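You operate a simulated robot arm through the tools that you are given. There is no shell and no other tool.

You run a simulated two-armed robot. Do the job below in one go: nothing can be reset, and whatever is moved stays where it is left.

## Task
Tip the batter in the green and blue rimmed moulds back into its jug and stir it smooth.
Fine: yellow enamel jug, teal spoon, stir last; both moulds back in their places, third left as it is; spoon back; spill nothing.

The check looks at the end state, three seconds after you hand in, the way a careful person would. Anything else that was tipped, shoved, dropped, spilled or broken makes it a failure.

## Robot
Two 7-joint arms with two-finger grippers on one trunk that stands fixed in place. Base frame: the origin is at the foot of the trunk, x ahead of it, y to its left, z up. Readings come in mm, rad, newtons and seconds.
The left shoulder is at [41, 175, 1228], the right one opposite. With the tool pointing down near the work surface each hand reaches from about 100 to 840 mm from the base axis, measured 20 degrees to its own side. Payload 2.94 kg a hand.
The TCP of each hand is the grasp point between the finger pads, 30 mm short of the fingertips. In the tool frame z runs along the fingers and y along their closing line. The gripper opens to 138 mm; its body begins 109 mm behind the TCP.
Orientation is that of the tool frame in the base frame, as [roll, pitch, yaw] about the fixed x, y, z axes, in that order (R = Rz(yaw) Ry(pitch) Rx(roll)). With the fingers straight down and closing along the base's y, the tool's x points along the base's -x, its y along +y and its z along -z.

## Interface
- The arms move only by the tool arm_command. It takes "left_rows", "right_rows" or both (then of equal length, played together; a hand with none holds still); each is one flat list of numbers, 7 for each row, row after row: the shift along the tool's x, y, z in units of 500 mm (1.0 is 500 mm), then the turn, a rotation vector about the tool's x, y, z in units of 120 degrees (1.0 is 120 degrees), then the gripper command, from -1 (shut) to 1 (fully open), values between in proportion. In form: [tx, ty, tz, wx, wy, wz, gripper, tx, ty, tz, wx, wy, wz, gripper, ...]. A call has 1 to 20 rows; each row is the pose to reach, as a shift and turn from the pose commanded when the call began, along the tool's axes at that moment. A call with a number of a shift or a turn outside -1 to 1 is refused whole. Rows are played at 5 a second. More than 50 mm and 0.15 rad between two rows, or a gripper value outside its range, and nothing of the call is played. Where a pose cannot be reached the arm comes as near as it can. A force on the tool above 40 N (or 10 N above the force at the start of the call, whichever is more), or a blocked arm, ends the call early, and 0.2 s more pass. Each finger travels about 45 mm/s and halts on what it meets, pressing with about 33 N; the grip force reading is that of the motor and also rises with nothing between the fingers. The clock runs only during rows and for 0.2 s after the last one: add rows that repeat a pose to give the fingers time. The reply holds the time, the measured pose of the TCP, the force on the tool along the base axes, the opening and the grip force, in the units named above and with some noise, with the torque about the TCP (base axes, N m) and any sound that the robot's microphone picked up.
- Cameras (640 x 400 px; columns grow to the right, rows downward): "scene" is now at [98.8, 35.8, 1713]; the picture's right is [0.43, -0.90, 0.00], its down [-0.61, -0.29, -0.74] and it looks along [0.67, 0.32, -0.67] (base axes); focal length 362 px, centre (320, 200). "left" rides on the left gripper at [71, -19, -146] in its tool frame; the picture's right is [0.26, 0.97, 0.00], its down [-0.85, 0.23, -0.48] and it looks along [-0.46, 0.12, 0.88] (tool axes); focal length 280 px, centre (320, 200). "right" rides on the right gripper at [71, 19, -146] in its tool frame; the picture's right is [-0.26, 0.96, 0.00], its down [-0.85, -0.23, -0.48] and it looks along [-0.46, -0.13, 0.88] (tool axes); focal length 280 px, centre (320, 200). There is no depth. A picture from a camera that has moved, and an enlarged one, comes with that camera's place and axes in the base frame and with its lens.
- grab_frame(camera): a new picture of that camera. No time passes.
- raise_lower(by): moves the trunk up (or, below 0, down) by that many mm; the arms and the scene camera ride with it, the base frame stays. It gives what a move gives, with no picture.
- pan_tilt(pan, tilt): turns the head with the scene camera to pan (to the left, within 2.094 rad either way) and tilt (down, from -0.506 to 1.204), counted from straight ahead of the robot (the tilt from the chest, where the trunk bows). It gives what a move gives.
- zoom(camera, box): a new picture of the part [left, top, right, bottom] of that camera's present view, enlarged. No time passes.
- sign_off(): hands the job in; it is judged then, once.

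Nothing tells you positions but the pictures and the camera data. Unless the task says otherwise, let go and move clear before handing in.

The tools are called after "Request:" by a JSON object that holds its "name" and its "arguments". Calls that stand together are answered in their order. arm_command: Moves the arms, as the interface text tells. Its arguments: {"type":"object","properties":{"left_rows":{"type":"array"},"right_rows":{"type":"array"}},"required":[]} The other tools are called the same way: raise_lower (by) moves the trunk up or down; pan_tilt (pan, tilt) turns the head that bears the scene camera; grab_frame (camera) takes a picture; zoom (camera, box) takes an enlarged picture of a part of a camera's view; sign_off () hands the job in.

At the start:

```text
time: 0.0
left_tool_pos: [391.0, 560.0, 1284.7]
left_tcp_rot: [-3.142, -0.001, -3.141]
left_ft_force: [0.0, -0.5, 0.1]
left_moment: [0.01, -0.02, 0.03]
left_grip_width: 137.7
left_grasp_force: 0.1
right_tool_pos: [426.6, 68.1, 1292.7]
right_tcp_rot: [3.14, -0.002, -3.14]
right_ft_force: [-0.7, -1.1, 0.5]
right_moment: [-0.02, 0.03, -0.02]
right_grip_width: 137.9
right_grasp_force: 0.0
trunk travel left (down, up): [-400.0, 334.0]
head pan, tilt (commanded): [0.445, 0.738]
```

scene: 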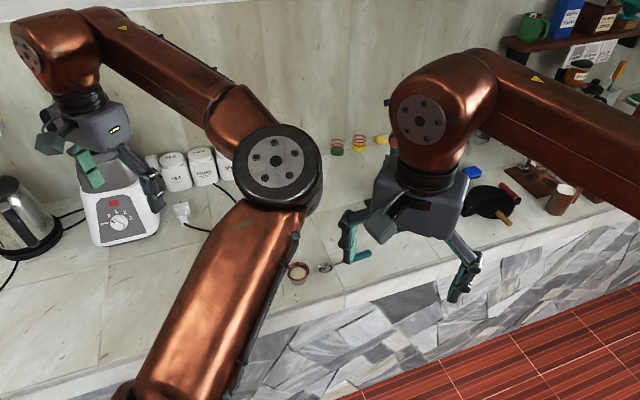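
right: 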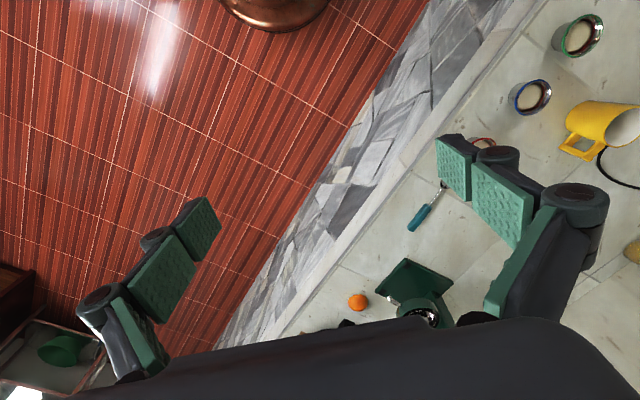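
left: 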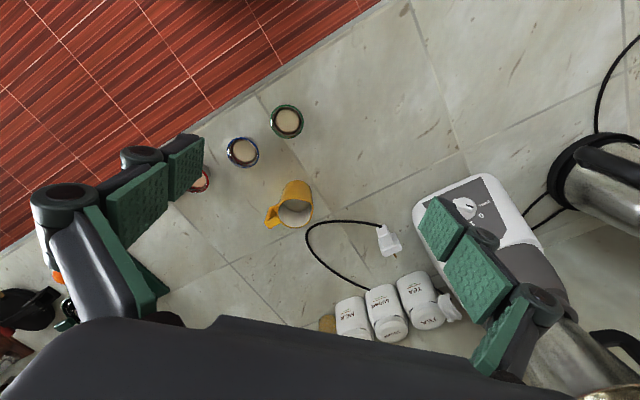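

I see a counter with three small rimmed moulds (green, blue and red), a yellow jug, a teal-handled spoon and other kitchen items. I'll look closer before moving anything.

Request:
{"name": "zoom", "arguments": {"camera": "left", "box": [160, 80, 360, 250]}}

Request:
{"name": "zoom", "arguments": {"camera": "right", "box": [380, 0, 640, 200]}}

Request:
{"name": "zoom", "arguments": {"camera": "right", "box": [320, 140, 560, 330]}}

Request:
{"name": "zoom", "arguments": {"camera": "scene", "box": [260, 120, 460, 300]}}

Request:
{"name": "zoom", "arguments": {"camera": "scene", "box": [440, 0, 640, 230]}}

```text
2.35 times, centred on (260, 165) of left
camera zoom: at [319.7, 541.3, 1429.3], right [-0.26, 0.97, 0.0], down [0.85, 0.23, 0.47], along [0.46, 0.12, -0.88], focal length 660 px, centre (461, 282)
```

zoom: 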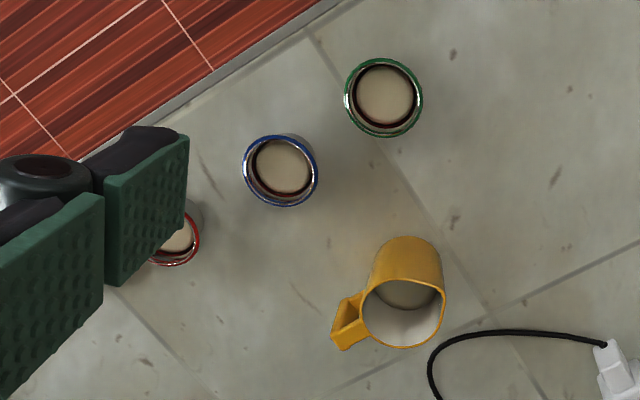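

```text
2.00 times, centred on (510, 100) of right
camera zoom: at [355.5, 86.1, 1438.6], right [0.26, 0.97, 0.0], down [0.85, -0.23, 0.47], along [0.46, -0.12, -0.88], focal length 561 px, centre (-60, 400)
```

zoom: 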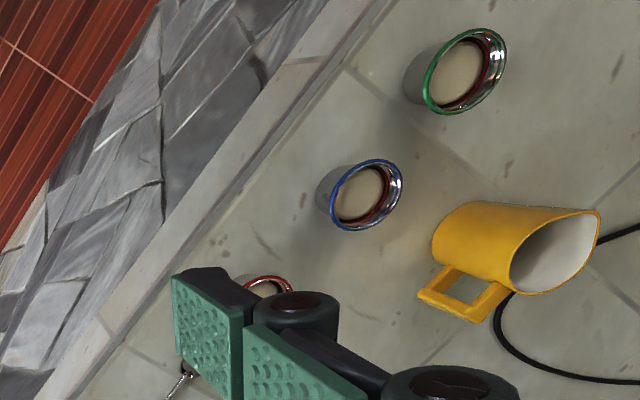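

```text
2.11 times, centred on (440, 235) of right
camera zoom: at [355.5, 86.1, 1438.6], right [0.26, 0.97, 0.0], down [0.85, -0.23, 0.47], along [0.46, -0.12, -0.88], focal length 590 px, centre (67, 126)
```

zoom: 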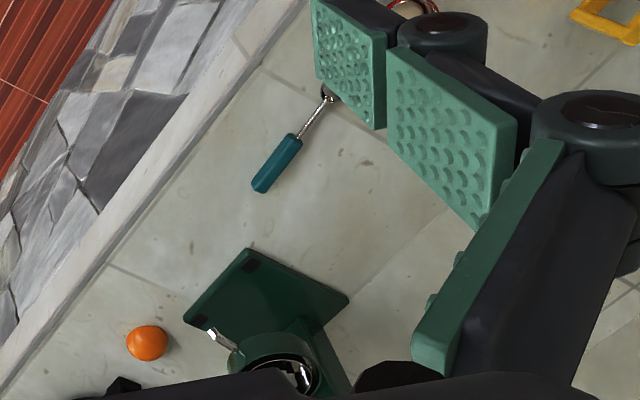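

```text
2.22 times, centred on (360, 210) of scene
camera zoom: at [98.8, 35.8, 1713.0], right [0.43, -0.9, 0.0], down [-0.61, -0.29, -0.74], along [0.67, 0.32, -0.67], focal length 805 px, centre (231, 178)
```

zoom: 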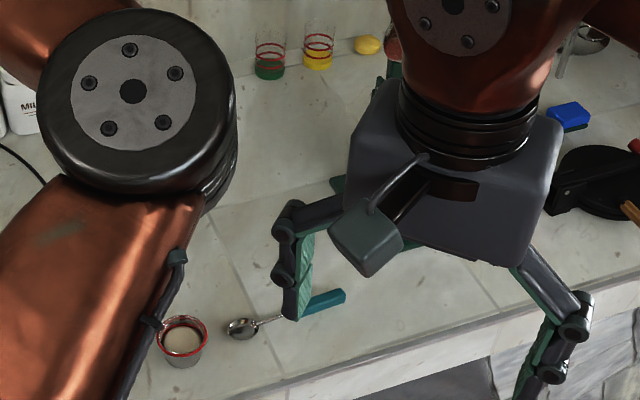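

```text
1.74 times, centred on (540, 115) of scene
camera zoom: at [98.8, 35.8, 1713.0], right [0.43, -0.9, 0.0], down [-0.61, -0.29, -0.74], along [0.67, 0.32, -0.67], focal length 630 px, centre (-63, 348)
```

zoom: 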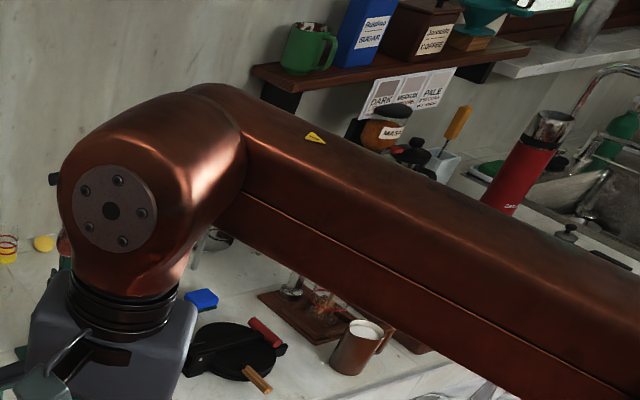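

The moulds lie on a diagonal: green at about (450, 511), blue at (531, 441) and red at (617, 361), with their rims near z 907. The jug is at about (604, 566) with its rim near z 959, and the spoon lies beyond the red mould. I'll move the right hand out of the way to get a clear view.

Request:
{"name": "arm_command", "arguments": {"right_rows": [0, -0.08, 0, 0, 0, 0, 1, 0, -0.16, 0, 0, 0, 0, 1, 0, -0.24, 0, 0, 0, 0, 1, 0, -0.32, 0, 0, 0, 0, 1, 0, -0.4, 0, 0, 0, 0, 1, 0, -0.48, 0, 0, 0, 0, 1, 0, -0.56, 0, 0, 0, 0, 1, 0, -0.64, 0, 0, 0, 0, 1, 0.08, -0.66, 0, 0, 0, 0, 1, 0.16, -0.68, 0, 0, 0, 0, 1], "left_rows": [0, 0, 0, 0, 0, 0, 1, 0, 0, 0, 0, 0, 0, 1, 0, 0, 0, 0, 0, 0, 1, 0, 0, 0, 0, 0, 0, 1, 0, 0, 0, 0, 0, 0, 1, 0, 0, 0, 0, 0, 0, 1, 0, 0, 0, 0, 0, 0, 1, 0, 0, 0, 0, 0, 0, 1, 0, 0, 0, 0, 0, 0, 1, 0, 0, 0, 0, 0, 0, 1]}}

```text
time: 2.2
left_tool_pos: [389.5, 558.2, 1284.6]
left_tcp_rot: [3.139, -0.001, -3.141]
left_ft_force: [-0.4, -0.7, -0.7]
left_moment: [0.01, -0.02, 0.01]
left_grip_width: 138.0
left_grasp_force: 0.1
right_tool_pos: [342.9, -273.0, 1291.0]
right_tcp_rot: [3.14, 0.0, -3.141]
right_ft_force: [-0.1, 0.0, 0.0]
right_moment: [0.02, -0.04, 0.02]
right_grip_width: 138.2
right_grasp_force: 0.1
trunk travel left (down, up): [-400.0, 334.0]
head pan, tilt (commanded): [0.445, 0.738]
```

Request:
{"name": "grab_frame", "arguments": {"camera": "scene"}}

Request:
{"name": "grab_frame", "arguments": {"camera": "right"}}

```text
taken
camera scene: at [97.2, 34.2, 1713.2], right [0.43, -0.9, 0.0], down [-0.61, -0.29, -0.74], along [0.67, 0.32, -0.67], focal length 362 px, centre (320, 200)
```

scene: 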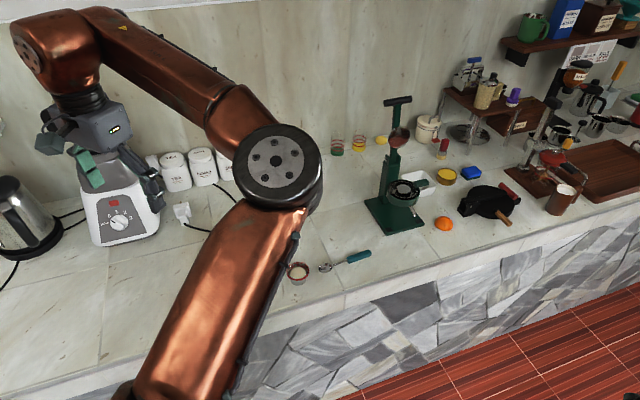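

```text
taken
camera right: at [273.2, -255.5, 1437.1], right [0.26, 0.97, 0.0], down [0.85, -0.23, 0.48], along [0.46, -0.12, -0.88], focal length 280 px, centre (320, 200)
```

right: 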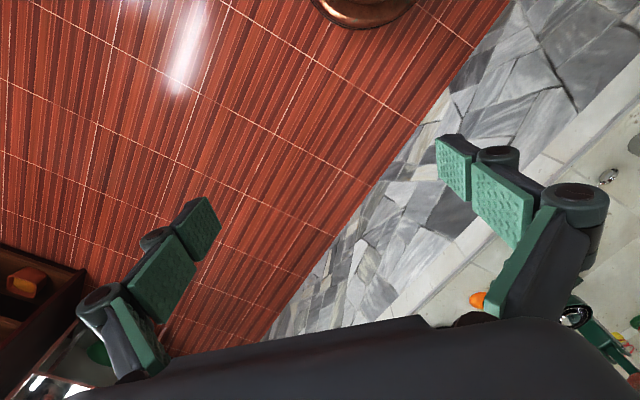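

I'll move the left hand sideways so its camera sees all three moulds and the spoon, and to get a baseline for triangulating the counter height.

Request:
{"name": "arm_command", "arguments": {"left_rows": [0.0, -0.08, 0, 0, 0, 0, 1, 0.0, -0.16, 0, 0, 0, 0, 1, 0.0, -0.24, 0, 0, 0, 0, 1, 0.0, -0.32, 0, 0, 0, 0, 1, 0.0, -0.4, 0, 0, 0, 0, 1, 0.0, -0.48, 0, 0, 0, 0, 1, 0.0, -0.52, 0, 0, 0, 0, 1]}}

Request:
{"name": "grab_frame", "arguments": {"camera": "left"}}

Request:
{"name": "grab_frame", "arguments": {"camera": "scene"}}

```text
time: 3.8
left_tool_pos: [389.0, 298.6, 1283.3]
left_tcp_rot: [3.14, -0.002, 3.141]
left_ft_force: [0.3, -0.2, 0.4]
left_moment: [0.01, 0.02, -0.01]
left_grip_width: 138.0
left_grasp_force: 0.0
right_tool_pos: [346.0, -272.7, 1290.4]
right_tcp_rot: [3.14, -0.002, -3.14]
right_ft_force: [0.7, 0.3, -0.3]
right_moment: [0.02, 0.0, 0.01]
right_grip_width: 137.9
right_grasp_force: 0.0
trunk travel left (down, up): [-400.0, 334.0]
head pan, tilt (commanded): [0.445, 0.738]
```

```text
taken
camera left: at [318.3, 279.8, 1429.5], right [-0.26, 0.97, 0.0], down [0.85, 0.23, 0.47], along [0.46, 0.13, -0.88], focal length 280 px, centre (320, 200)
```

left: 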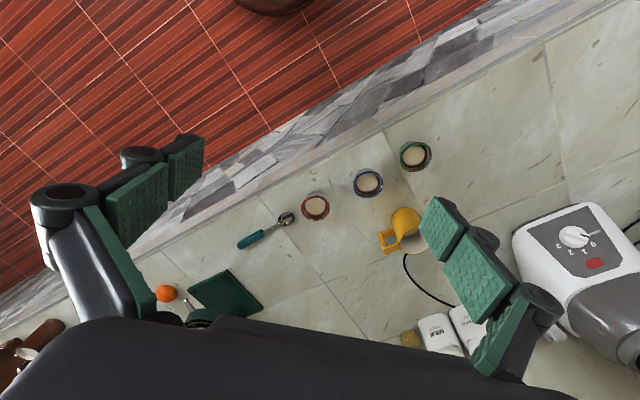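

```text
taken
camera scene: at [98.7, 34.9, 1713.1], right [0.43, -0.9, 0.0], down [-0.61, -0.29, -0.74], along [0.67, 0.32, -0.67], focal length 362 px, centre (320, 200)
```

scene: 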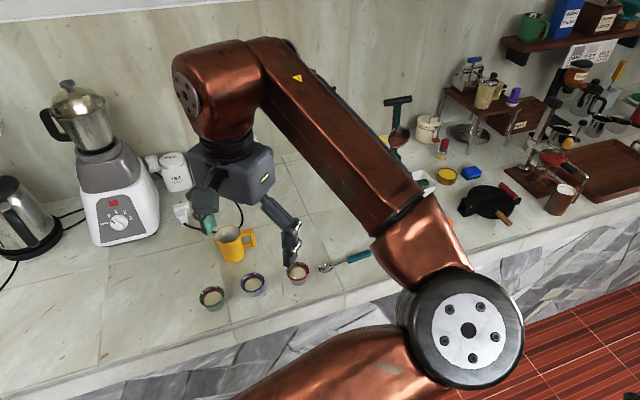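

Request:
{"name": "zoom", "arguments": {"camera": "left", "box": [220, 130, 460, 280]}}

Request:
{"name": "zoom", "arguments": {"camera": "scene", "box": [180, 210, 390, 340]}}

```text
2.67 times, centred on (340, 205) of left
camera zoom: at [318.3, 279.8, 1429.5], right [-0.26, 0.97, 0.0], down [0.85, 0.23, 0.47], along [0.46, 0.13, -0.88], focal length 748 px, centre (267, 187)
```

zoom: 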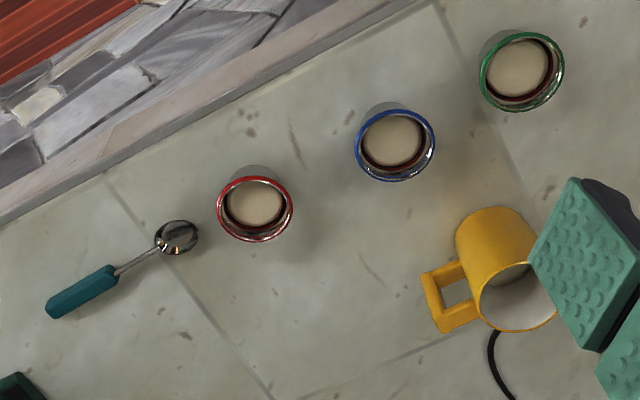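

```text
3.05 times, centred on (285, 275) of scene
camera zoom: at [98.7, 34.9, 1713.1], right [0.43, -0.9, 0.0], down [-0.61, -0.29, -0.74], along [0.67, 0.32, -0.67], focal length 1104 px, centre (427, -29)
```

zoom: 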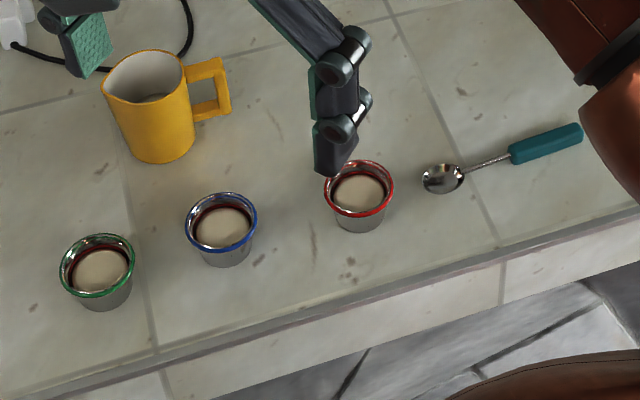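

The counter is at roughly z 865. The moulds are about 40 mm high with 61 mm rims, and the spoon runs parallel to the counter edge from its bowl at about (682, 299) to its handle end at (789, 200). I'll lower the trunk for reach, then rehearse the pouring pose empty-handed in free air.

Request:
{"name": "raise_lower", "arguments": {"by": -100}}

```text
time: 5.1
left_tool_pos: [389.5, 299.6, 1184.8]
left_tcp_rot: [-3.141, 0.001, 3.14]
left_ft_force: [-0.9, -0.9, 0.3]
left_moment: [0.02, 0.01, 0.04]
left_grip_width: 138.1
left_grasp_force: 0.0
right_tool_pos: [346.3, -272.1, 1192.9]
right_tcp_rot: [3.14, -0.001, 3.141]
right_ft_force: [0.7, -0.5, 0.5]
right_moment: [0.0, -0.02, -0.02]
right_grip_width: 138.0
right_grasp_force: 0.1
trunk travel left (down, up): [-300.0, 434.0]
head pan, tilt (commanded): [0.445, 0.738]
```

Next I'll move the left hand high over the area near the jug, yawing about -55 degrees.

Request:
{"name": "arm_command", "arguments": {"left_rows": [-0.04, 0.065, 0, 0, 0, 0.0573, 1, -0.08, 0.13, 0, 0, 0, 0.1146, 1, -0.12, 0.195, 0, 0, 0, 0.1719, 1, -0.16, 0.26, 0, 0, 0, 0.2292, 1, -0.2, 0.325, 0, 0, 0, 0.2865, 1, -0.24, 0.39, 0, 0, 0, 0.3438, 1, -0.28, 0.455, 0, 0, 0, 0.401, 1, -0.32, 0.52, 0, 0, 0, 0.4583, 1]}}

Request:
{"name": "grab_frame", "arguments": {"camera": "left"}}

Request:
{"name": "grab_frame", "arguments": {"camera": "scene"}}

```text
time: 6.9
left_tool_pos: [552.8, 561.1, 1183.3]
left_tcp_rot: [-3.14, -0.001, 2.18]
left_ft_force: [0.3, -0.3, -0.5]
left_moment: [-0.04, 0.01, 0.02]
left_grip_width: 138.3
left_grasp_force: 0.1
right_tool_pos: [347.3, -271.6, 1191.6]
right_tcp_rot: [-3.141, -0.002, -3.139]
right_ft_force: [-0.3, -0.3, -0.6]
right_moment: [-0.06, 0.0, 0.02]
right_grip_width: 137.9
right_grasp_force: 0.1
trunk travel left (down, up): [-300.0, 434.0]
head pan, tilt (commanded): [0.445, 0.738]
```

```text
taken
camera left: at [496.1, 609.7, 1329.7], right [0.64, 0.77, 0.0], down [0.67, -0.56, 0.48], along [0.36, -0.31, -0.88], focal length 280 px, centre (320, 200)
```

left: 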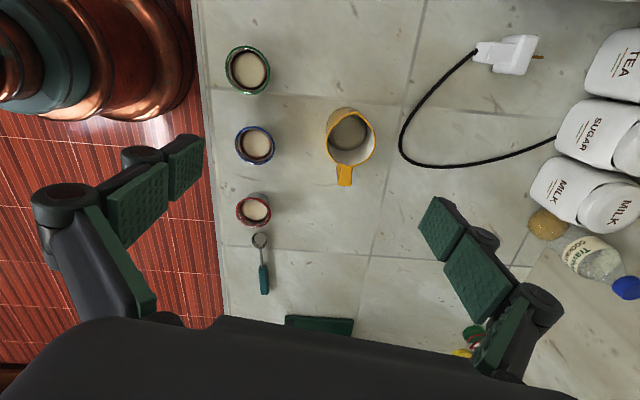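

```text
taken
camera scene: at [150.2, 37.3, 1611.9], right [0.43, -0.9, 0.0], down [-0.61, -0.29, -0.74], along [0.67, 0.32, -0.67], focal length 362 px, centre (320, 200)
```

scene: 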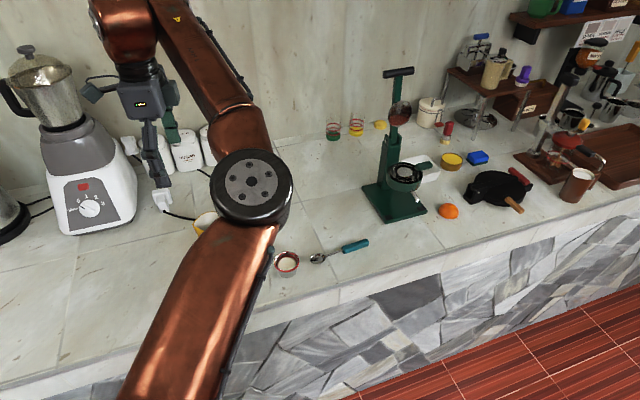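

Request:
{"name": "zoom", "arguments": {"camera": "left", "box": [200, 30, 440, 310]}}

Request:
{"name": "zoom", "arguments": {"camera": "left", "box": [300, 80, 420, 200]}}

Request:
{"name": "zoom", "arguments": {"camera": "left", "box": [200, 30, 320, 170]}}

```text
1.43 times, centred on (320, 170) of left
camera zoom: at [496.1, 609.7, 1329.7], right [0.64, 0.77, 0.0], down [0.67, -0.56, 0.48], along [0.36, -0.31, -0.88], focal length 401 px, centre (320, 243)
```

zoom: 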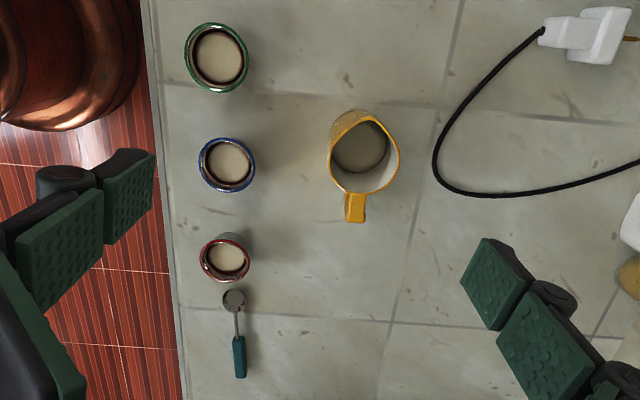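

```text
3.33 times, centred on (360, 140) of left
camera zoom: at [496.1, 609.7, 1329.7], right [0.64, 0.77, 0.0], down [0.67, -0.56, 0.48], along [0.36, -0.31, -0.88], focal length 935 px, centre (187, 400)
```

zoom: 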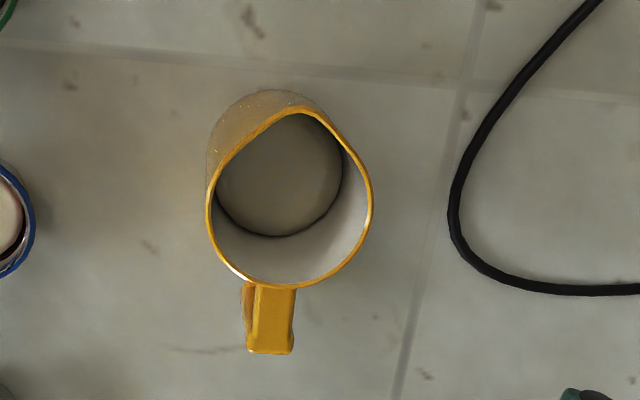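

```text
2.86 times, centred on (260, 100) of left
camera zoom: at [496.1, 609.7, 1329.7], right [0.64, 0.77, 0.0], down [0.67, -0.56, 0.48], along [0.36, -0.31, -0.88], focal length 801 px, centre (491, 486)
```

zoom: 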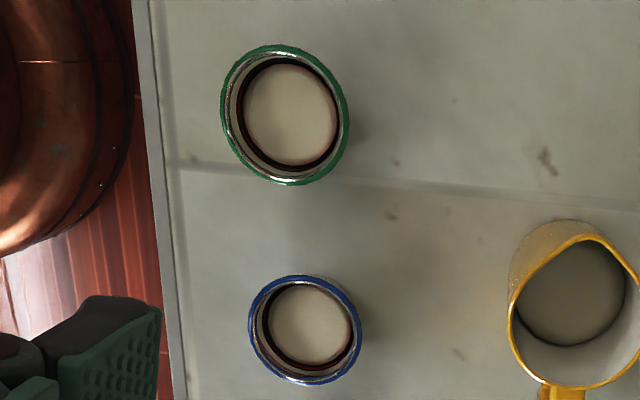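

The hand reaches this pose well. I put the jug centre at about (606, 569), with its spout at about 132 degrees and its handle at about -48 degrees. Next I'll rehearse the approach tilt (35 degrees below horizontal) high above the jug.

Request:
{"name": "arm_command", "arguments": {"left_rows": [0.002, 0.012, 0.02, 0, -0.0573, 0, 1, 0.004, 0.024, 0.04, 0, -0.1146, 0, 1, 0.006, 0.036, 0.06, 0, -0.1719, 0, 1, 0.008, 0.048, 0.08, 0, -0.2292, 0, 1, 0.009, 0.06, 0.1, 0, -0.2865, 0, 1, 0.01, 0.072, 0.12, 0, -0.3438, 0, 1, 0.012, 0.084, 0.14, 0, -0.401, 0, 1, 0.013, 0.097, 0.16, 0, -0.4583, 0, 1]}}

Request:
{"name": "grab_frame", "arguments": {"camera": "scene"}}

Request:
{"name": "grab_frame", "arguments": {"camera": "left"}}

```text
time: 8.7
left_tool_pos: [587.6, 592.5, 1102.7]
left_tcp_rot: [-3.14, 0.961, 2.182]
left_ft_force: [0.4, 0.6, -0.4]
left_moment: [-0.04, -0.02, 0.0]
left_grip_width: 137.8
left_grasp_force: 0.1
right_tool_pos: [347.0, -271.0, 1192.2]
right_tcp_rot: [-3.141, -0.001, -3.141]
right_ft_force: [0.3, 0.8, -0.7]
right_moment: [-0.03, 0.02, 0.04]
right_grip_width: 138.0
right_grasp_force: 0.0
trunk travel left (down, up): [-300.0, 434.0]
head pan, tilt (commanded): [0.445, 0.738]
```

```text
taken
camera scene: at [149.9, 37.4, 1611.9], right [0.43, -0.9, 0.0], down [-0.61, -0.29, -0.74], along [0.67, 0.32, -0.67], focal length 362 px, centre (320, 200)
```

scene: 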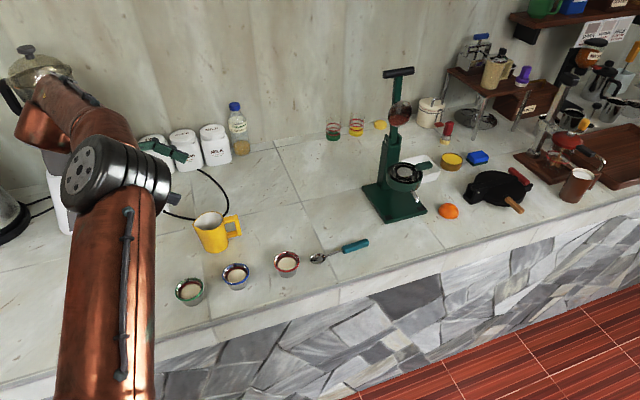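

```text
taken
camera left: at [479.9, 713.9, 1128.2], right [0.71, 0.68, -0.22], down [0.24, 0.05, 0.97], along [0.67, -0.74, -0.13], focal length 280 px, centre (320, 200)
```

left: 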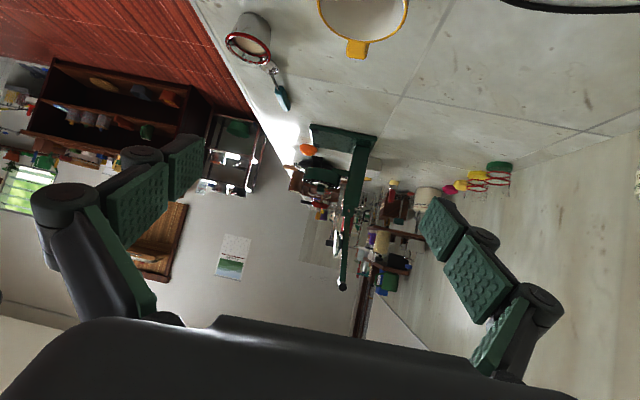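

The pose is reachable and nothing was touched. Now I'll rehearse the tipping rotation in two parts, high above the jug.

Request:
{"name": "arm_command", "arguments": {"left_rows": [-0.007, 0, 0, 0, 0.0677, 0, 1, -0.015, 0.001, 0, 0, 0.1354, 0, 1, -0.022, 0.001, 0, 0, 0.2031, 0, 1, -0.03, 0.002, 0, 0, 0.2708, 0, 1, -0.037, 0.002, 0, 0, 0.3385, 0, 1, -0.044, 0.002, 0, 0, 0.4063, 0, 1, -0.052, 0.003, 0, 0, 0.474, 0, 1, -0.059, 0.003, 0, 0, 0.5417, 0, 1]}}

Request:
{"name": "grab_frame", "arguments": {"camera": "scene"}}

```text
time: 10.5
left_tool_pos: [597.5, 579.0, 1127.4]
left_tcp_rot: [-3.139, -0.179, 2.18]
left_ft_force: [0.4, -1.1, 0.5]
left_moment: [0.01, 0.0, 0.08]
left_grip_width: 138.1
left_grasp_force: 0.1
right_tool_pos: [346.5, -274.4, 1191.5]
right_tcp_rot: [3.14, -0.001, -3.139]
right_ft_force: [0.6, -0.2, -1.1]
right_moment: [0.01, 0.01, 0.02]
right_grip_width: 138.0
right_grasp_force: 0.1
trunk travel left (down, up): [-300.0, 434.0]
head pan, tilt (commanded): [0.445, 0.738]
```

```text
taken
camera scene: at [150.9, 34.6, 1611.9], right [0.43, -0.9, 0.0], down [-0.61, -0.29, -0.74], along [0.67, 0.32, -0.67], focal length 362 px, centre (320, 200)
```

scene: 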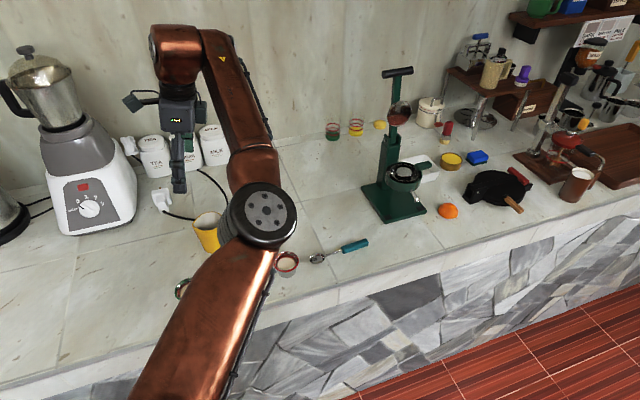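

Request:
{"name": "arm_command", "arguments": {"left_rows": [-0.008, 0, 0, 0, 0.0677, 0, 1, -0.016, 0.001, 0, 0, 0.1354, 0, 1, -0.024, 0.001, 0, 0, 0.2031, 0, 1, -0.032, 0.002, 0, 0, 0.2708, 0, 1, -0.04, 0.002, 0, 0, 0.3385, 0, 1, -0.048, 0.002, -0.001, 0, 0.4063, 0, 1, -0.057, 0.003, -0.002, 0, 0.474, 0, 1, -0.065, 0.003, -0.003, 0, 0.5417, 0, 1]}}

Request:
{"name": "grab_frame", "arguments": {"camera": "scene"}}

Request:
{"name": "grab_frame", "arguments": {"camera": "left"}}

```text
time: 12.3
left_tool_pos: [617.1, 554.2, 1123.2]
left_tcp_rot: [-3.134, -1.313, 2.176]
left_ft_force: [0.5, -0.6, -1.4]
left_moment: [-0.01, 0.0, -0.01]
left_grip_width: 137.8
left_grasp_force: 0.0
right_tool_pos: [347.0, -271.4, 1192.0]
right_tcp_rot: [3.14, -0.002, -3.14]
right_ft_force: [0.6, -0.5, 0.1]
right_moment: [-0.01, -0.01, -0.01]
right_grip_width: 137.7
right_grasp_force: 0.0
trunk travel left (down, up): [-300.0, 434.0]
head pan, tilt (commanded): [0.445, 0.738]
```

```text
taken
camera scene: at [150.6, 35.6, 1611.9], right [0.43, -0.9, 0.0], down [-0.61, -0.29, -0.74], along [0.67, 0.32, -0.67], focal length 362 px, centre (320, 200)
```

scene: 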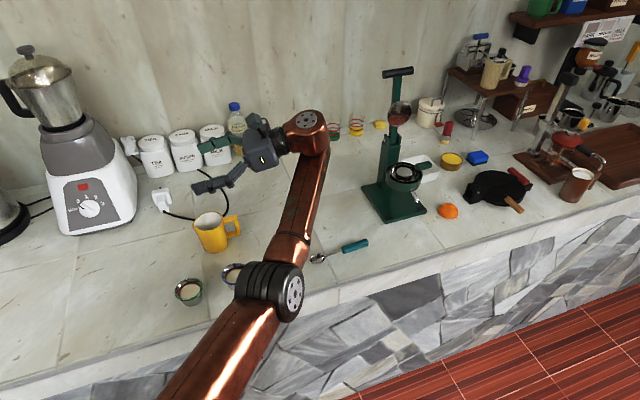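

```text
taken
camera left: at [671.9, 442.6, 1228.6], right [0.75, 0.61, 0.25], down [0.58, -0.42, -0.7], along [-0.32, 0.67, -0.67], focal length 280 px, centre (320, 200)
```

left: 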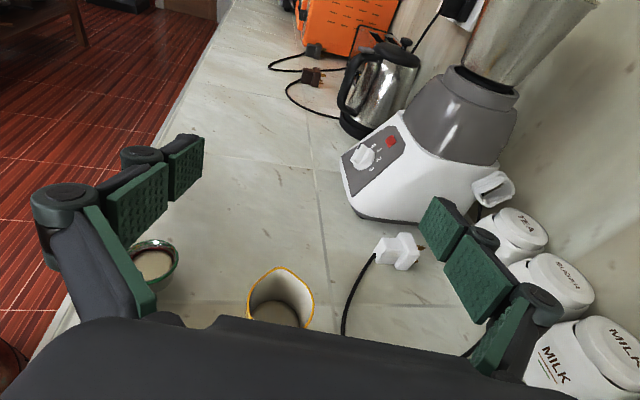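

The pouring pose works and the jug can be seen from it. Now I'll reverse back to the approach tilt and move to a standoff behind the green mould.

Request:
{"name": "arm_command", "arguments": {"left_rows": [0.005, -0.009, 0.011, 0, -0.0677, 0, 1, 0.009, -0.019, 0.021, 0, -0.1354, 0, 1, 0.014, -0.028, 0.032, 0, -0.2031, 0, 1, 0.019, -0.038, 0.043, 0, -0.2708, 0, 1, 0.023, -0.047, 0.053, 0, -0.3385, 0, 1, 0.028, -0.056, 0.064, 0, -0.4063, 0, 1, 0.033, -0.066, 0.074, 0, -0.474, 0, 1, 0.037, -0.075, 0.085, 0, -0.5417, 0, 1]}}

```text
time: 14.1
left_tool_pos: [560.1, 571.0, 1130.5]
left_tcp_rot: [3.141, -0.172, 2.182]
left_ft_force: [0.3, -0.3, -0.3]
left_moment: [0.01, -0.04, 0.01]
left_grip_width: 138.1
left_grasp_force: 0.2
right_tool_pos: [346.2, -271.5, 1193.4]
right_tcp_rot: [3.139, 0.0, -3.14]
right_ft_force: [0.0, 0.9, 0.5]
right_moment: [-0.01, -0.06, -0.02]
right_grip_width: 138.3
right_grasp_force: 0.1
trunk travel left (down, up): [-300.0, 434.0]
head pan, tilt (commanded): [0.445, 0.738]
```

Request:
{"name": "arm_command", "arguments": {"left_rows": [0.016, -0.03, 0.03, 0, -0.0677, 0, 0.9, 0.032, -0.06, 0.07, 0, -0.1354, 0, 0.8, 0.048, -0.09, 0.115, 0, -0.2031, 0, 0.7, 0.064, -0.12, 0.165, 0, -0.2708, 0, 0.6, 0.08, -0.15, 0.22, 0, -0.3385, 0, 0.45, 0.097, -0.18, 0.275, 0, -0.4063, 0, 0.45, 0.114, -0.212, 0.33, 0, -0.474, 0, 0.45, 0.131, -0.244, 0.381, 0, -0.5417, 0, 0.45]}}

Request:
{"name": "grab_frame", "arguments": {"camera": "left"}}

Request:
{"name": "grab_frame", "arguments": {"camera": "scene"}}

```text
time: 15.9
left_tool_pos: [405.2, 581.7, 953.6]
left_tcp_rot: [-3.139, 0.959, 2.181]
left_ft_force: [0.1, 0.5, -0.6]
left_moment: [-0.02, -0.03, 0.0]
left_grip_width: 100.3
left_grasp_force: 0.0
right_tool_pos: [345.2, -269.7, 1193.9]
right_tcp_rot: [3.142, 0.001, -3.141]
right_ft_force: [0.1, 0.5, 0.9]
right_moment: [-0.01, 0.0, -0.05]
right_grip_width: 137.9
right_grasp_force: 0.0
trunk travel left (down, up): [-300.0, 434.0]
head pan, tilt (commanded): [0.445, 0.738]
```

```text
taken
camera left: at [297.6, 702.3, 979.2], right [0.71, 0.68, -0.22], down [0.24, 0.05, 0.97], along [0.67, -0.74, -0.13], focal length 280 px, centre (320, 200)
```

left: 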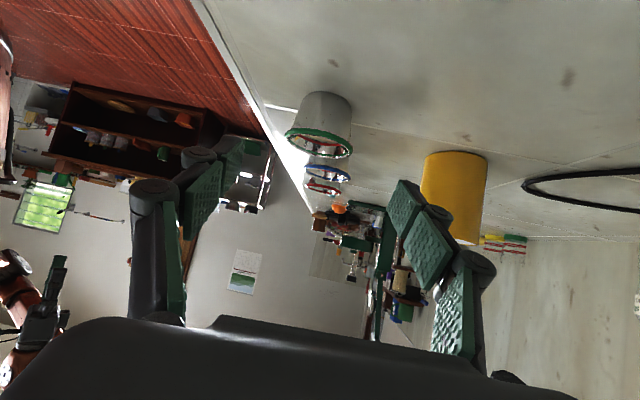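

```text
taken
camera scene: at [149.2, 38.0, 1612.0], right [0.43, -0.9, 0.0], down [-0.61, -0.29, -0.74], along [0.67, 0.32, -0.67], focal length 362 px, centre (320, 200)
```

scene: 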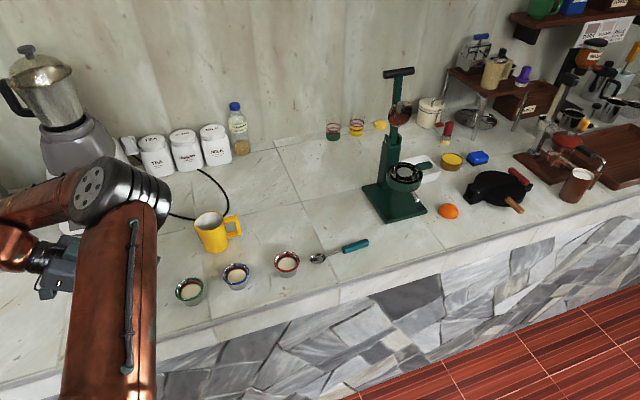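

Request:
{"name": "zoom", "arguments": {"camera": "left", "box": [240, 60, 400, 220]}}

Request:
{"name": "zoom", "arguments": {"camera": "scene", "box": [160, 200, 380, 320]}}

```text
2.50 times, centred on (320, 140) of left
camera zoom: at [297.6, 702.3, 979.2], right [0.71, 0.68, -0.22], down [0.24, 0.05, 0.97], along [0.67, -0.74, -0.13], focal length 701 px, centre (320, 350)
```

zoom: 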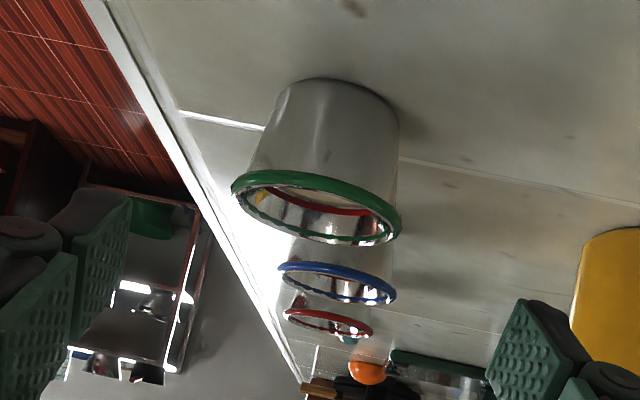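

```text
2.91 times, centred on (270, 260) of scene
camera zoom: at [149.2, 38.0, 1612.0], right [0.43, -0.9, 0.0], down [-0.61, -0.29, -0.74], along [0.67, 0.32, -0.67], focal length 1054 px, centre (466, 26)
```

zoom: 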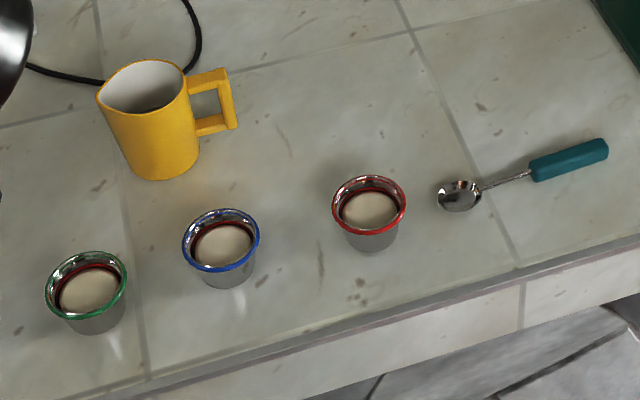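

The green mould is centred at about (451.5, 513.5), with its rim near z 898 and the counter near 859. I'll slide the open fingers around it now and check before closing.

Request:
{"name": "arm_command", "arguments": {"left_rows": [0, 0, 0.05, 0, 0, 0, 0.35, 0, -0.001, 0.1, 0, 0, 0, 0.3, 0.001, -0.002, 0.15, 0, 0, 0, 0.3, 0.0014, -0.002, 0.19, 0, 0, 0, 0.3, 0.0014, -0.002, 0.2, 0, 0, 0, 0.3]}}

Request:
{"name": "grab_frame", "arguments": {"camera": "left"}}

Request:
{"name": "zoom", "arguments": {"camera": "scene", "box": [100, 200, 320, 340]}}

```text
time: 17.1
left_tool_pos: [450.0, 512.8, 897.7]
left_tcp_rot: [-3.141, 0.961, 2.184]
left_ft_force: [-0.3, 0.3, 0.0]
left_moment: [-0.03, -0.02, 0.02]
left_grip_width: 89.7
left_grasp_force: 0.0
right_tool_pos: [346.2, -272.7, 1193.0]
right_tcp_rot: [3.14, -0.003, -3.14]
right_ft_force: [-0.3, -0.1, 1.3]
right_moment: [-0.04, 0.02, 0.03]
right_grip_width: 137.9
right_grasp_force: 0.2
trunk travel left (down, up): [-300.0, 434.0]
head pan, tilt (commanded): [0.445, 0.738]
```

```text
taken
camera left: at [341.7, 633.2, 923.3], right [0.7, 0.68, -0.22], down [0.25, 0.05, 0.97], along [0.67, -0.73, -0.13], focal length 280 px, centre (320, 200)
```

left: 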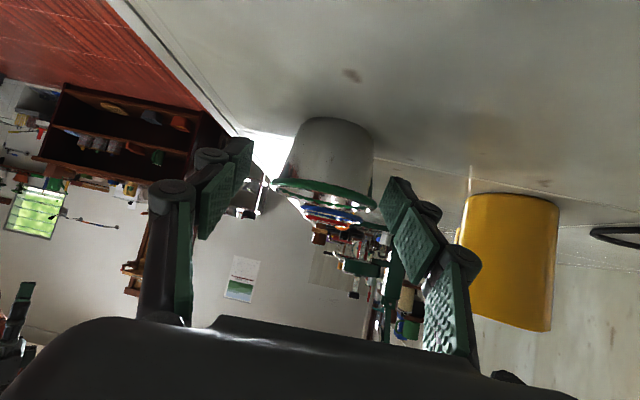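

```text
2.86 times, centred on (210, 270) of scene
camera zoom: at [149.8, 35.7, 1612.0], right [0.43, -0.9, 0.0], down [-0.61, -0.29, -0.74], along [0.67, 0.32, -0.67], focal length 1035 px, centre (634, 0)
```

zoom: 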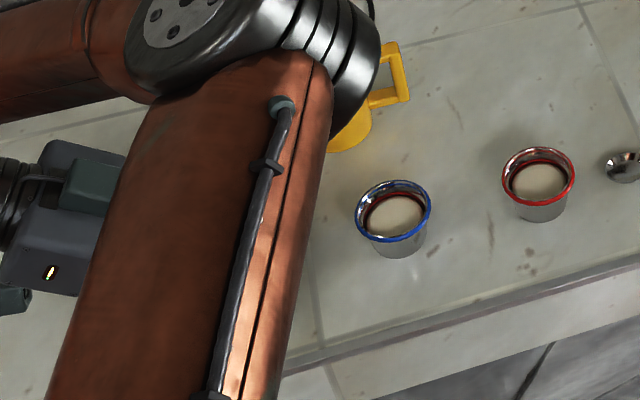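

The mould sits well between the pads, so I'm closing on the green rim.

Request:
{"name": "arm_command", "arguments": {"left_rows": [0, 0.003, 0, 0, 0, 0, 0.1, 0, 0.003, 0, 0, 0, 0, 0.0, 0, 0.003, 0, 0, 0, 0, -0.1, 0, 0.003, 0, 0, 0, 0, -0.5, 0, 0.003, 0, 0, 0, 0, -1, 0, 0.003, 0, 0, 0, 0, -1, 0, 0.003, 0, 0, 0, 0, -1]}}

Request:
{"name": "grab_frame", "arguments": {"camera": "left"}}

```text
time: 18.7
left_tool_pos: [451.5, 512.8, 896.7]
left_tcp_rot: [-3.14, 0.957, 2.183]
left_ft_force: [1.0, -0.2, 2.3]
left_moment: [0.0, -0.01, 0.01]
left_grip_width: 59.0
left_grasp_force: 32.5
right_tool_pos: [347.7, -272.4, 1192.2]
right_tcp_rot: [3.14, -0.001, -3.141]
right_ft_force: [0.4, -0.4, -0.1]
right_moment: [-0.01, 0.01, -0.01]
right_grip_width: 137.8
right_grasp_force: 0.1
trunk travel left (down, up): [-300.0, 434.0]
head pan, tilt (commanded): [0.445, 0.738]
```

```text
taken
camera left: at [343.5, 634.1, 923.0], right [0.7, 0.68, -0.22], down [0.25, 0.05, 0.97], along [0.67, -0.73, -0.13], focal length 280 px, centre (320, 200)
```

left: 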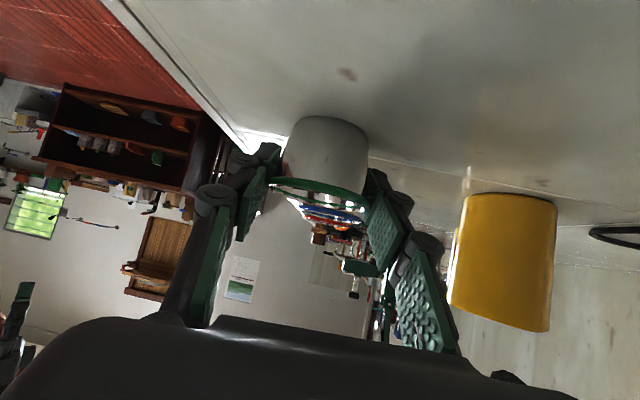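

Grip holds at 59 mm. I'll lift straight up slowly and check the mould stays level.

Request:
{"name": "arm_command", "arguments": {"left_rows": [-0.008, 0, -0.0056, 0, 0, 0, -1, -0.022, 0, -0.0155, 0, 0, 0, -1, -0.045, 0, -0.0315, 0, 0, 0, -1, -0.07, 0, -0.049, 0, 0, 0, -1, -0.1, 0, -0.07, 0, 0, 0, -1, -0.13, 0, -0.091, 0, 0, 0, -1, -0.16, 0, -0.112, 0, 0, 0, -1, -0.19, 0, -0.133, 0, 0, 0, -1, -0.21, 0, -0.147, 0, 0, 0, -1, -0.22, 0, -0.154, 0, 0, 0, -1]}}

Request:
{"name": "grab_frame", "arguments": {"camera": "left"}}

Request:
{"name": "grab_frame", "arguments": {"camera": "scene"}}

```text
time: 20.9
left_tool_pos: [450.1, 513.4, 1031.7]
left_tcp_rot: [-3.14, 0.959, 2.181]
left_ft_force: [0.2, -0.5, 0.2]
left_moment: [0.03, -0.03, 0.0]
left_grip_width: 59.4
left_grasp_force: 33.3
right_tool_pos: [346.3, -272.8, 1192.2]
right_tcp_rot: [3.141, -0.001, -3.14]
right_ft_force: [0.1, 0.4, -0.7]
right_moment: [-0.02, -0.01, 0.01]
right_grip_width: 137.9
right_grasp_force: 0.2
trunk travel left (down, up): [-300.0, 434.0]
head pan, tilt (commanded): [0.445, 0.738]
```

```text
taken
camera left: at [343.2, 634.8, 1056.8], right [0.7, 0.68, -0.22], down [0.25, 0.05, 0.97], along [0.67, -0.73, -0.13], focal length 280 px, centre (320, 200)
```

left: 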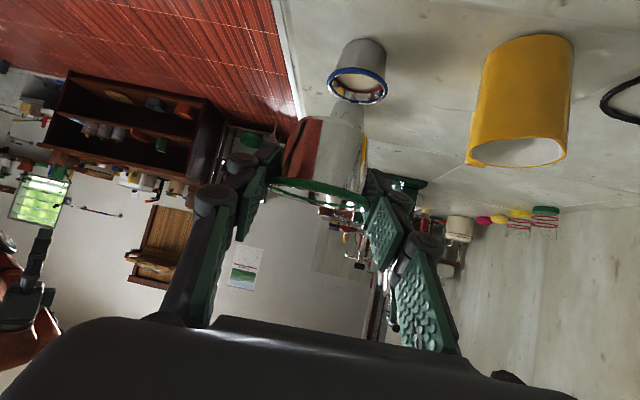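

```text
taken
camera scene: at [149.8, 35.4, 1612.0], right [0.43, -0.9, 0.0], down [-0.61, -0.29, -0.74], along [0.67, 0.32, -0.67], focal length 362 px, centre (320, 200)
```

scene: 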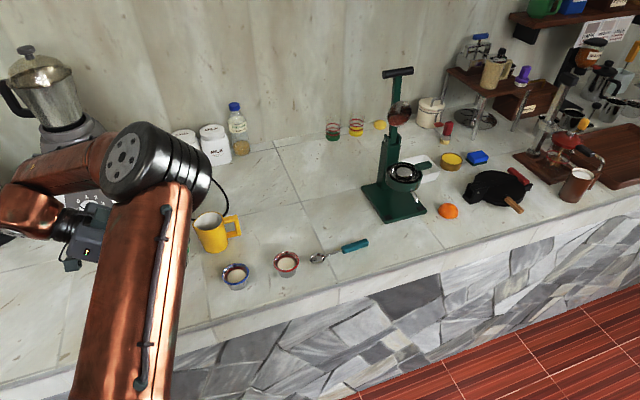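

The mould hangs securely and level. Moving it smoothly to the pour start, behind and above the spout side of the jug.

Request:
{"name": "arm_command", "arguments": {"left_rows": [-0.0005, 0.0096, 0.0007, 0, 0, 0, -1, -0.0016, 0.032, 0.0022, 0, 0, 0, -1, -0.0031, 0.064, 0.0044, 0, 0, 0, -1, -0.005, 0.105, 0.0073, 0, 0, 0, -1, -0.0073, 0.15, 0.0104, 0, 0, 0, -1, -0.0094, 0.192, 0.0133, 0, 0, 0, -1, -0.0114, 0.233, 0.0162, 0, 0, 0, -1, -0.0133, 0.271, 0.0189, 0, 0, 0, -1, -0.0148, 0.303, 0.0211, 0, 0, 0, -1, -0.0156, 0.3194, 0.0222, 0, 0, 0, -1]}}

Request:
{"name": "grab_frame", "arguments": {"camera": "left"}}

Request:
{"name": "grab_frame", "arguments": {"camera": "scene"}}

```text
time: 23.1
left_tool_pos: [589.8, 594.3, 1029.9]
left_tcp_rot: [3.141, 0.959, 2.181]
left_ft_force: [-0.1, -0.5, -1.1]
left_moment: [-0.01, 0.02, -0.01]
left_grip_width: 59.2
left_grasp_force: 33.2
right_tool_pos: [346.8, -273.5, 1192.2]
right_tcp_rot: [3.14, -0.002, -3.14]
right_ft_force: [1.3, -0.8, 0.2]
right_moment: [-0.03, 0.02, -0.04]
right_grip_width: 138.2
right_grasp_force: 0.0
trunk travel left (down, up): [-300.0, 434.0]
head pan, tilt (commanded): [0.445, 0.738]
```

```text
taken
camera left: at [482.5, 715.7, 1056.1], right [0.7, 0.68, -0.22], down [0.25, 0.05, 0.97], along [0.67, -0.73, -0.13], focal length 280 px, centre (320, 200)
```

left: 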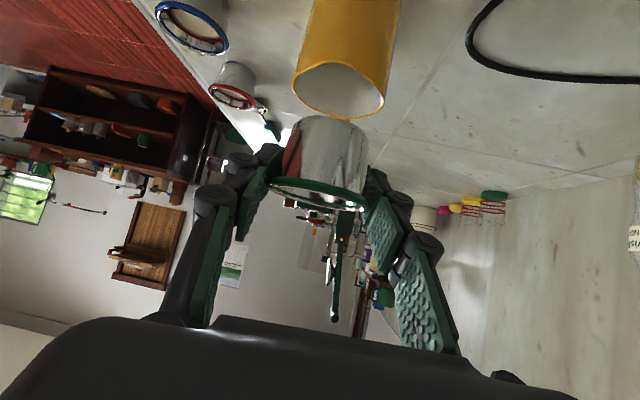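

```text
taken
camera scene: at [150.1, 35.7, 1612.0], right [0.43, -0.9, 0.0], down [-0.61, -0.29, -0.74], along [0.67, 0.32, -0.67], focal length 362 px, centre (320, 200)
```

scene: 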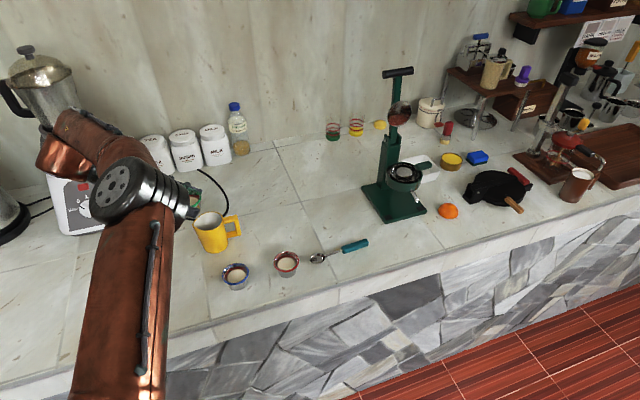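

Request:
{"name": "zoom", "arguments": {"camera": "left", "box": [240, 0, 440, 220]}}

Request:
{"name": "zoom", "arguments": {"camera": "scene", "box": [140, 150, 320, 300]}}

```text
1.82 times, centred on (340, 110) of left
camera zoom: at [482.5, 715.7, 1056.1], right [0.7, 0.68, -0.22], down [0.25, 0.05, 0.97], along [0.67, -0.73, -0.13], focal length 510 px, centre (284, 364)
```

zoom: 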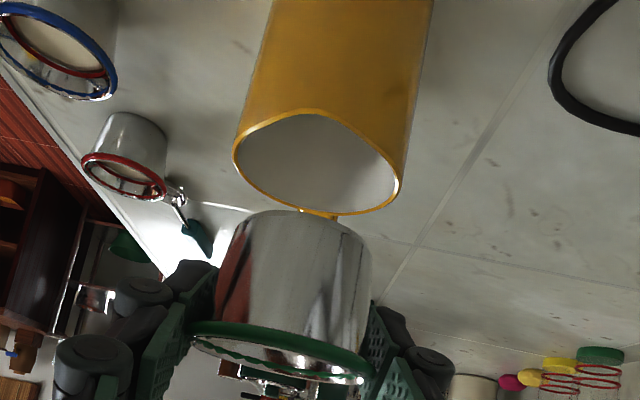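

```text
2.67 times, centred on (230, 225) of scene
camera zoom: at [150.1, 35.7, 1612.0], right [0.43, -0.9, 0.0], down [-0.61, -0.29, -0.74], along [0.67, 0.32, -0.67], focal length 966 px, centre (560, 133)
```

zoom: 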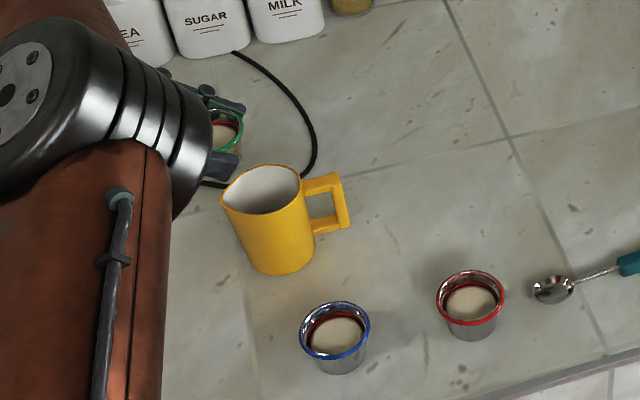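

The mould is lined up with its lip over the jug centre at about (607, 569). I'll tip it the first 45 degrees and check that it turns with the hand.

Request:
{"name": "arm_command", "arguments": {"left_rows": [0.0005, 0, 0.002, 0, 0.0625, 0, -1, 0.001, 0, 0.006, 0, 0.125, 0, -1, 0.002, 0, 0.01, 0, 0.1875, 0, -1, 0.003, 0, 0.015, 0, 0.25, 0, -1, 0.004, 0, 0.02, 0, 0.3125, 0, -1, 0.0043, 0, 0.0245, 0, 0.375, 0, -1]}}

Request:
{"name": "grab_frame", "arguments": {"camera": "left"}}

Request:
{"name": "zoom", "arguments": {"camera": "scene", "box": [120, 120, 320, 300]}}

```text
time: 24.5
left_tool_pos: [595.4, 587.0, 1021.7]
left_tcp_rot: [-3.139, 0.172, 2.181]
left_ft_force: [-0.7, -0.1, -1.6]
left_moment: [0.02, 0.02, -0.01]
left_grip_width: 59.1
left_grasp_force: 33.7
right_tool_pos: [347.1, -273.1, 1192.5]
right_tcp_rot: [3.139, -0.002, -3.14]
right_ft_force: [0.6, -0.8, -0.5]
right_moment: [0.03, 0.04, -0.02]
right_grip_width: 138.0
right_grasp_force: 0.1
trunk travel left (down, up): [-300.0, 434.0]
head pan, tilt (commanded): [0.445, 0.738]
```

```text
taken
camera left: at [525.4, 653.7, 1152.9], right [0.64, 0.76, -0.05], down [0.62, -0.49, 0.61], along [0.45, -0.42, -0.79], focal length 280 px, centre (320, 200)
```

left: 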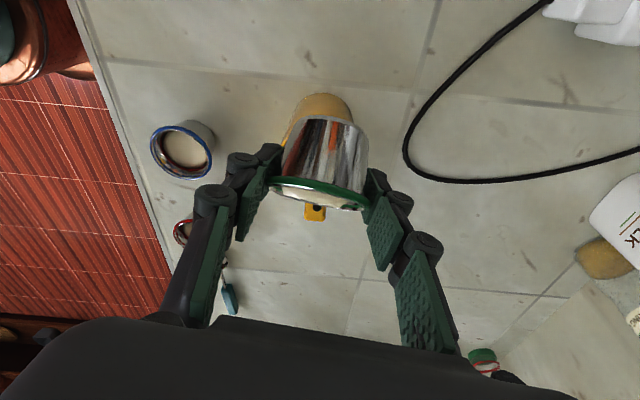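

```text
2.22 times, centred on (220, 210) of scene
camera zoom: at [150.7, 34.7, 1611.9], right [0.43, -0.9, 0.0], down [-0.61, -0.29, -0.74], along [0.67, 0.32, -0.67], focal length 805 px, centre (542, 178)
```

zoom: 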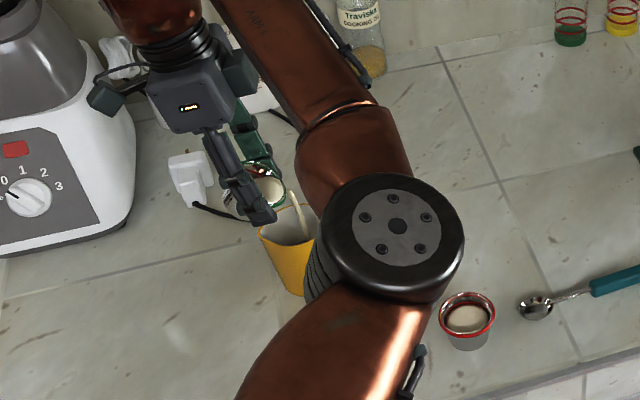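

Pouring has begun and a stream is visible. I'll zoom in to check where it lands.

Request:
{"name": "zoom", "arguments": {"camera": "scene", "box": [170, 150, 230, 200]}}

Request:
{"name": "zoom", "arguments": {"camera": "left", "box": [250, 80, 390, 240]}}

```text
8.00 times, centred on (200, 175) of scene
camera zoom: at [150.7, 34.7, 1611.9], right [0.43, -0.9, 0.0], down [-0.61, -0.29, -0.74], along [0.67, 0.32, -0.67], focal length 2898 px, centre (1280, 400)
```

zoom: 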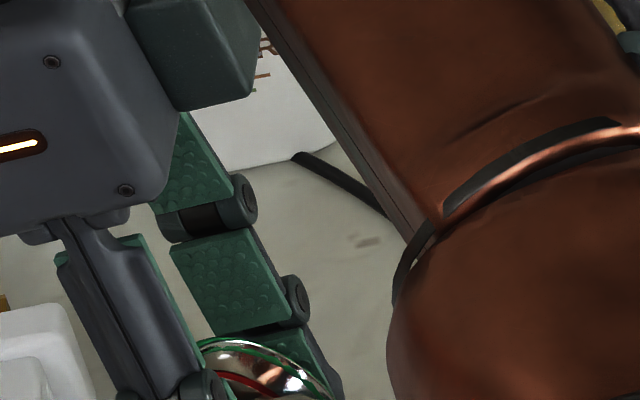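

```text
2.50 times, centred on (320, 160) of left
camera zoom: at [525.4, 653.7, 1152.9], right [0.64, 0.76, -0.05], down [0.62, -0.49, 0.61], along [0.45, -0.42, -0.79], focal length 701 px, centre (320, 300)
```

zoom: 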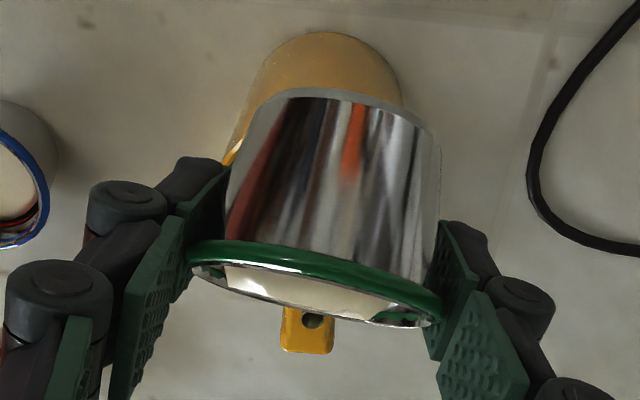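

Request:
{"name": "zoom", "arguments": {"camera": "scene", "box": [170, 180, 230, 230]}}

```text
8.00 times, centred on (200, 205) of scene
camera zoom: at [150.7, 34.7, 1611.9], right [0.43, -0.9, 0.0], down [-0.61, -0.29, -0.74], along [0.67, 0.32, -0.67], focal length 2898 px, centre (1280, 160)
```

zoom: 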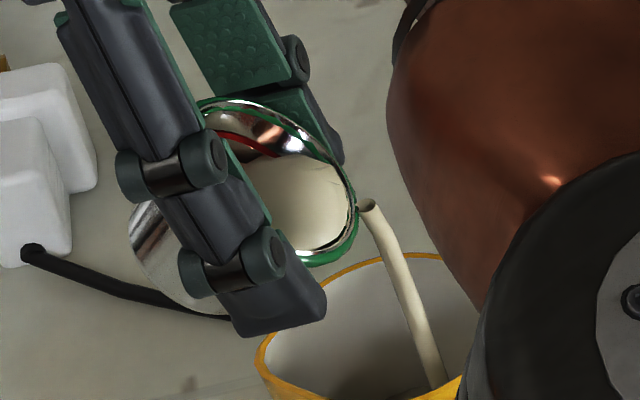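

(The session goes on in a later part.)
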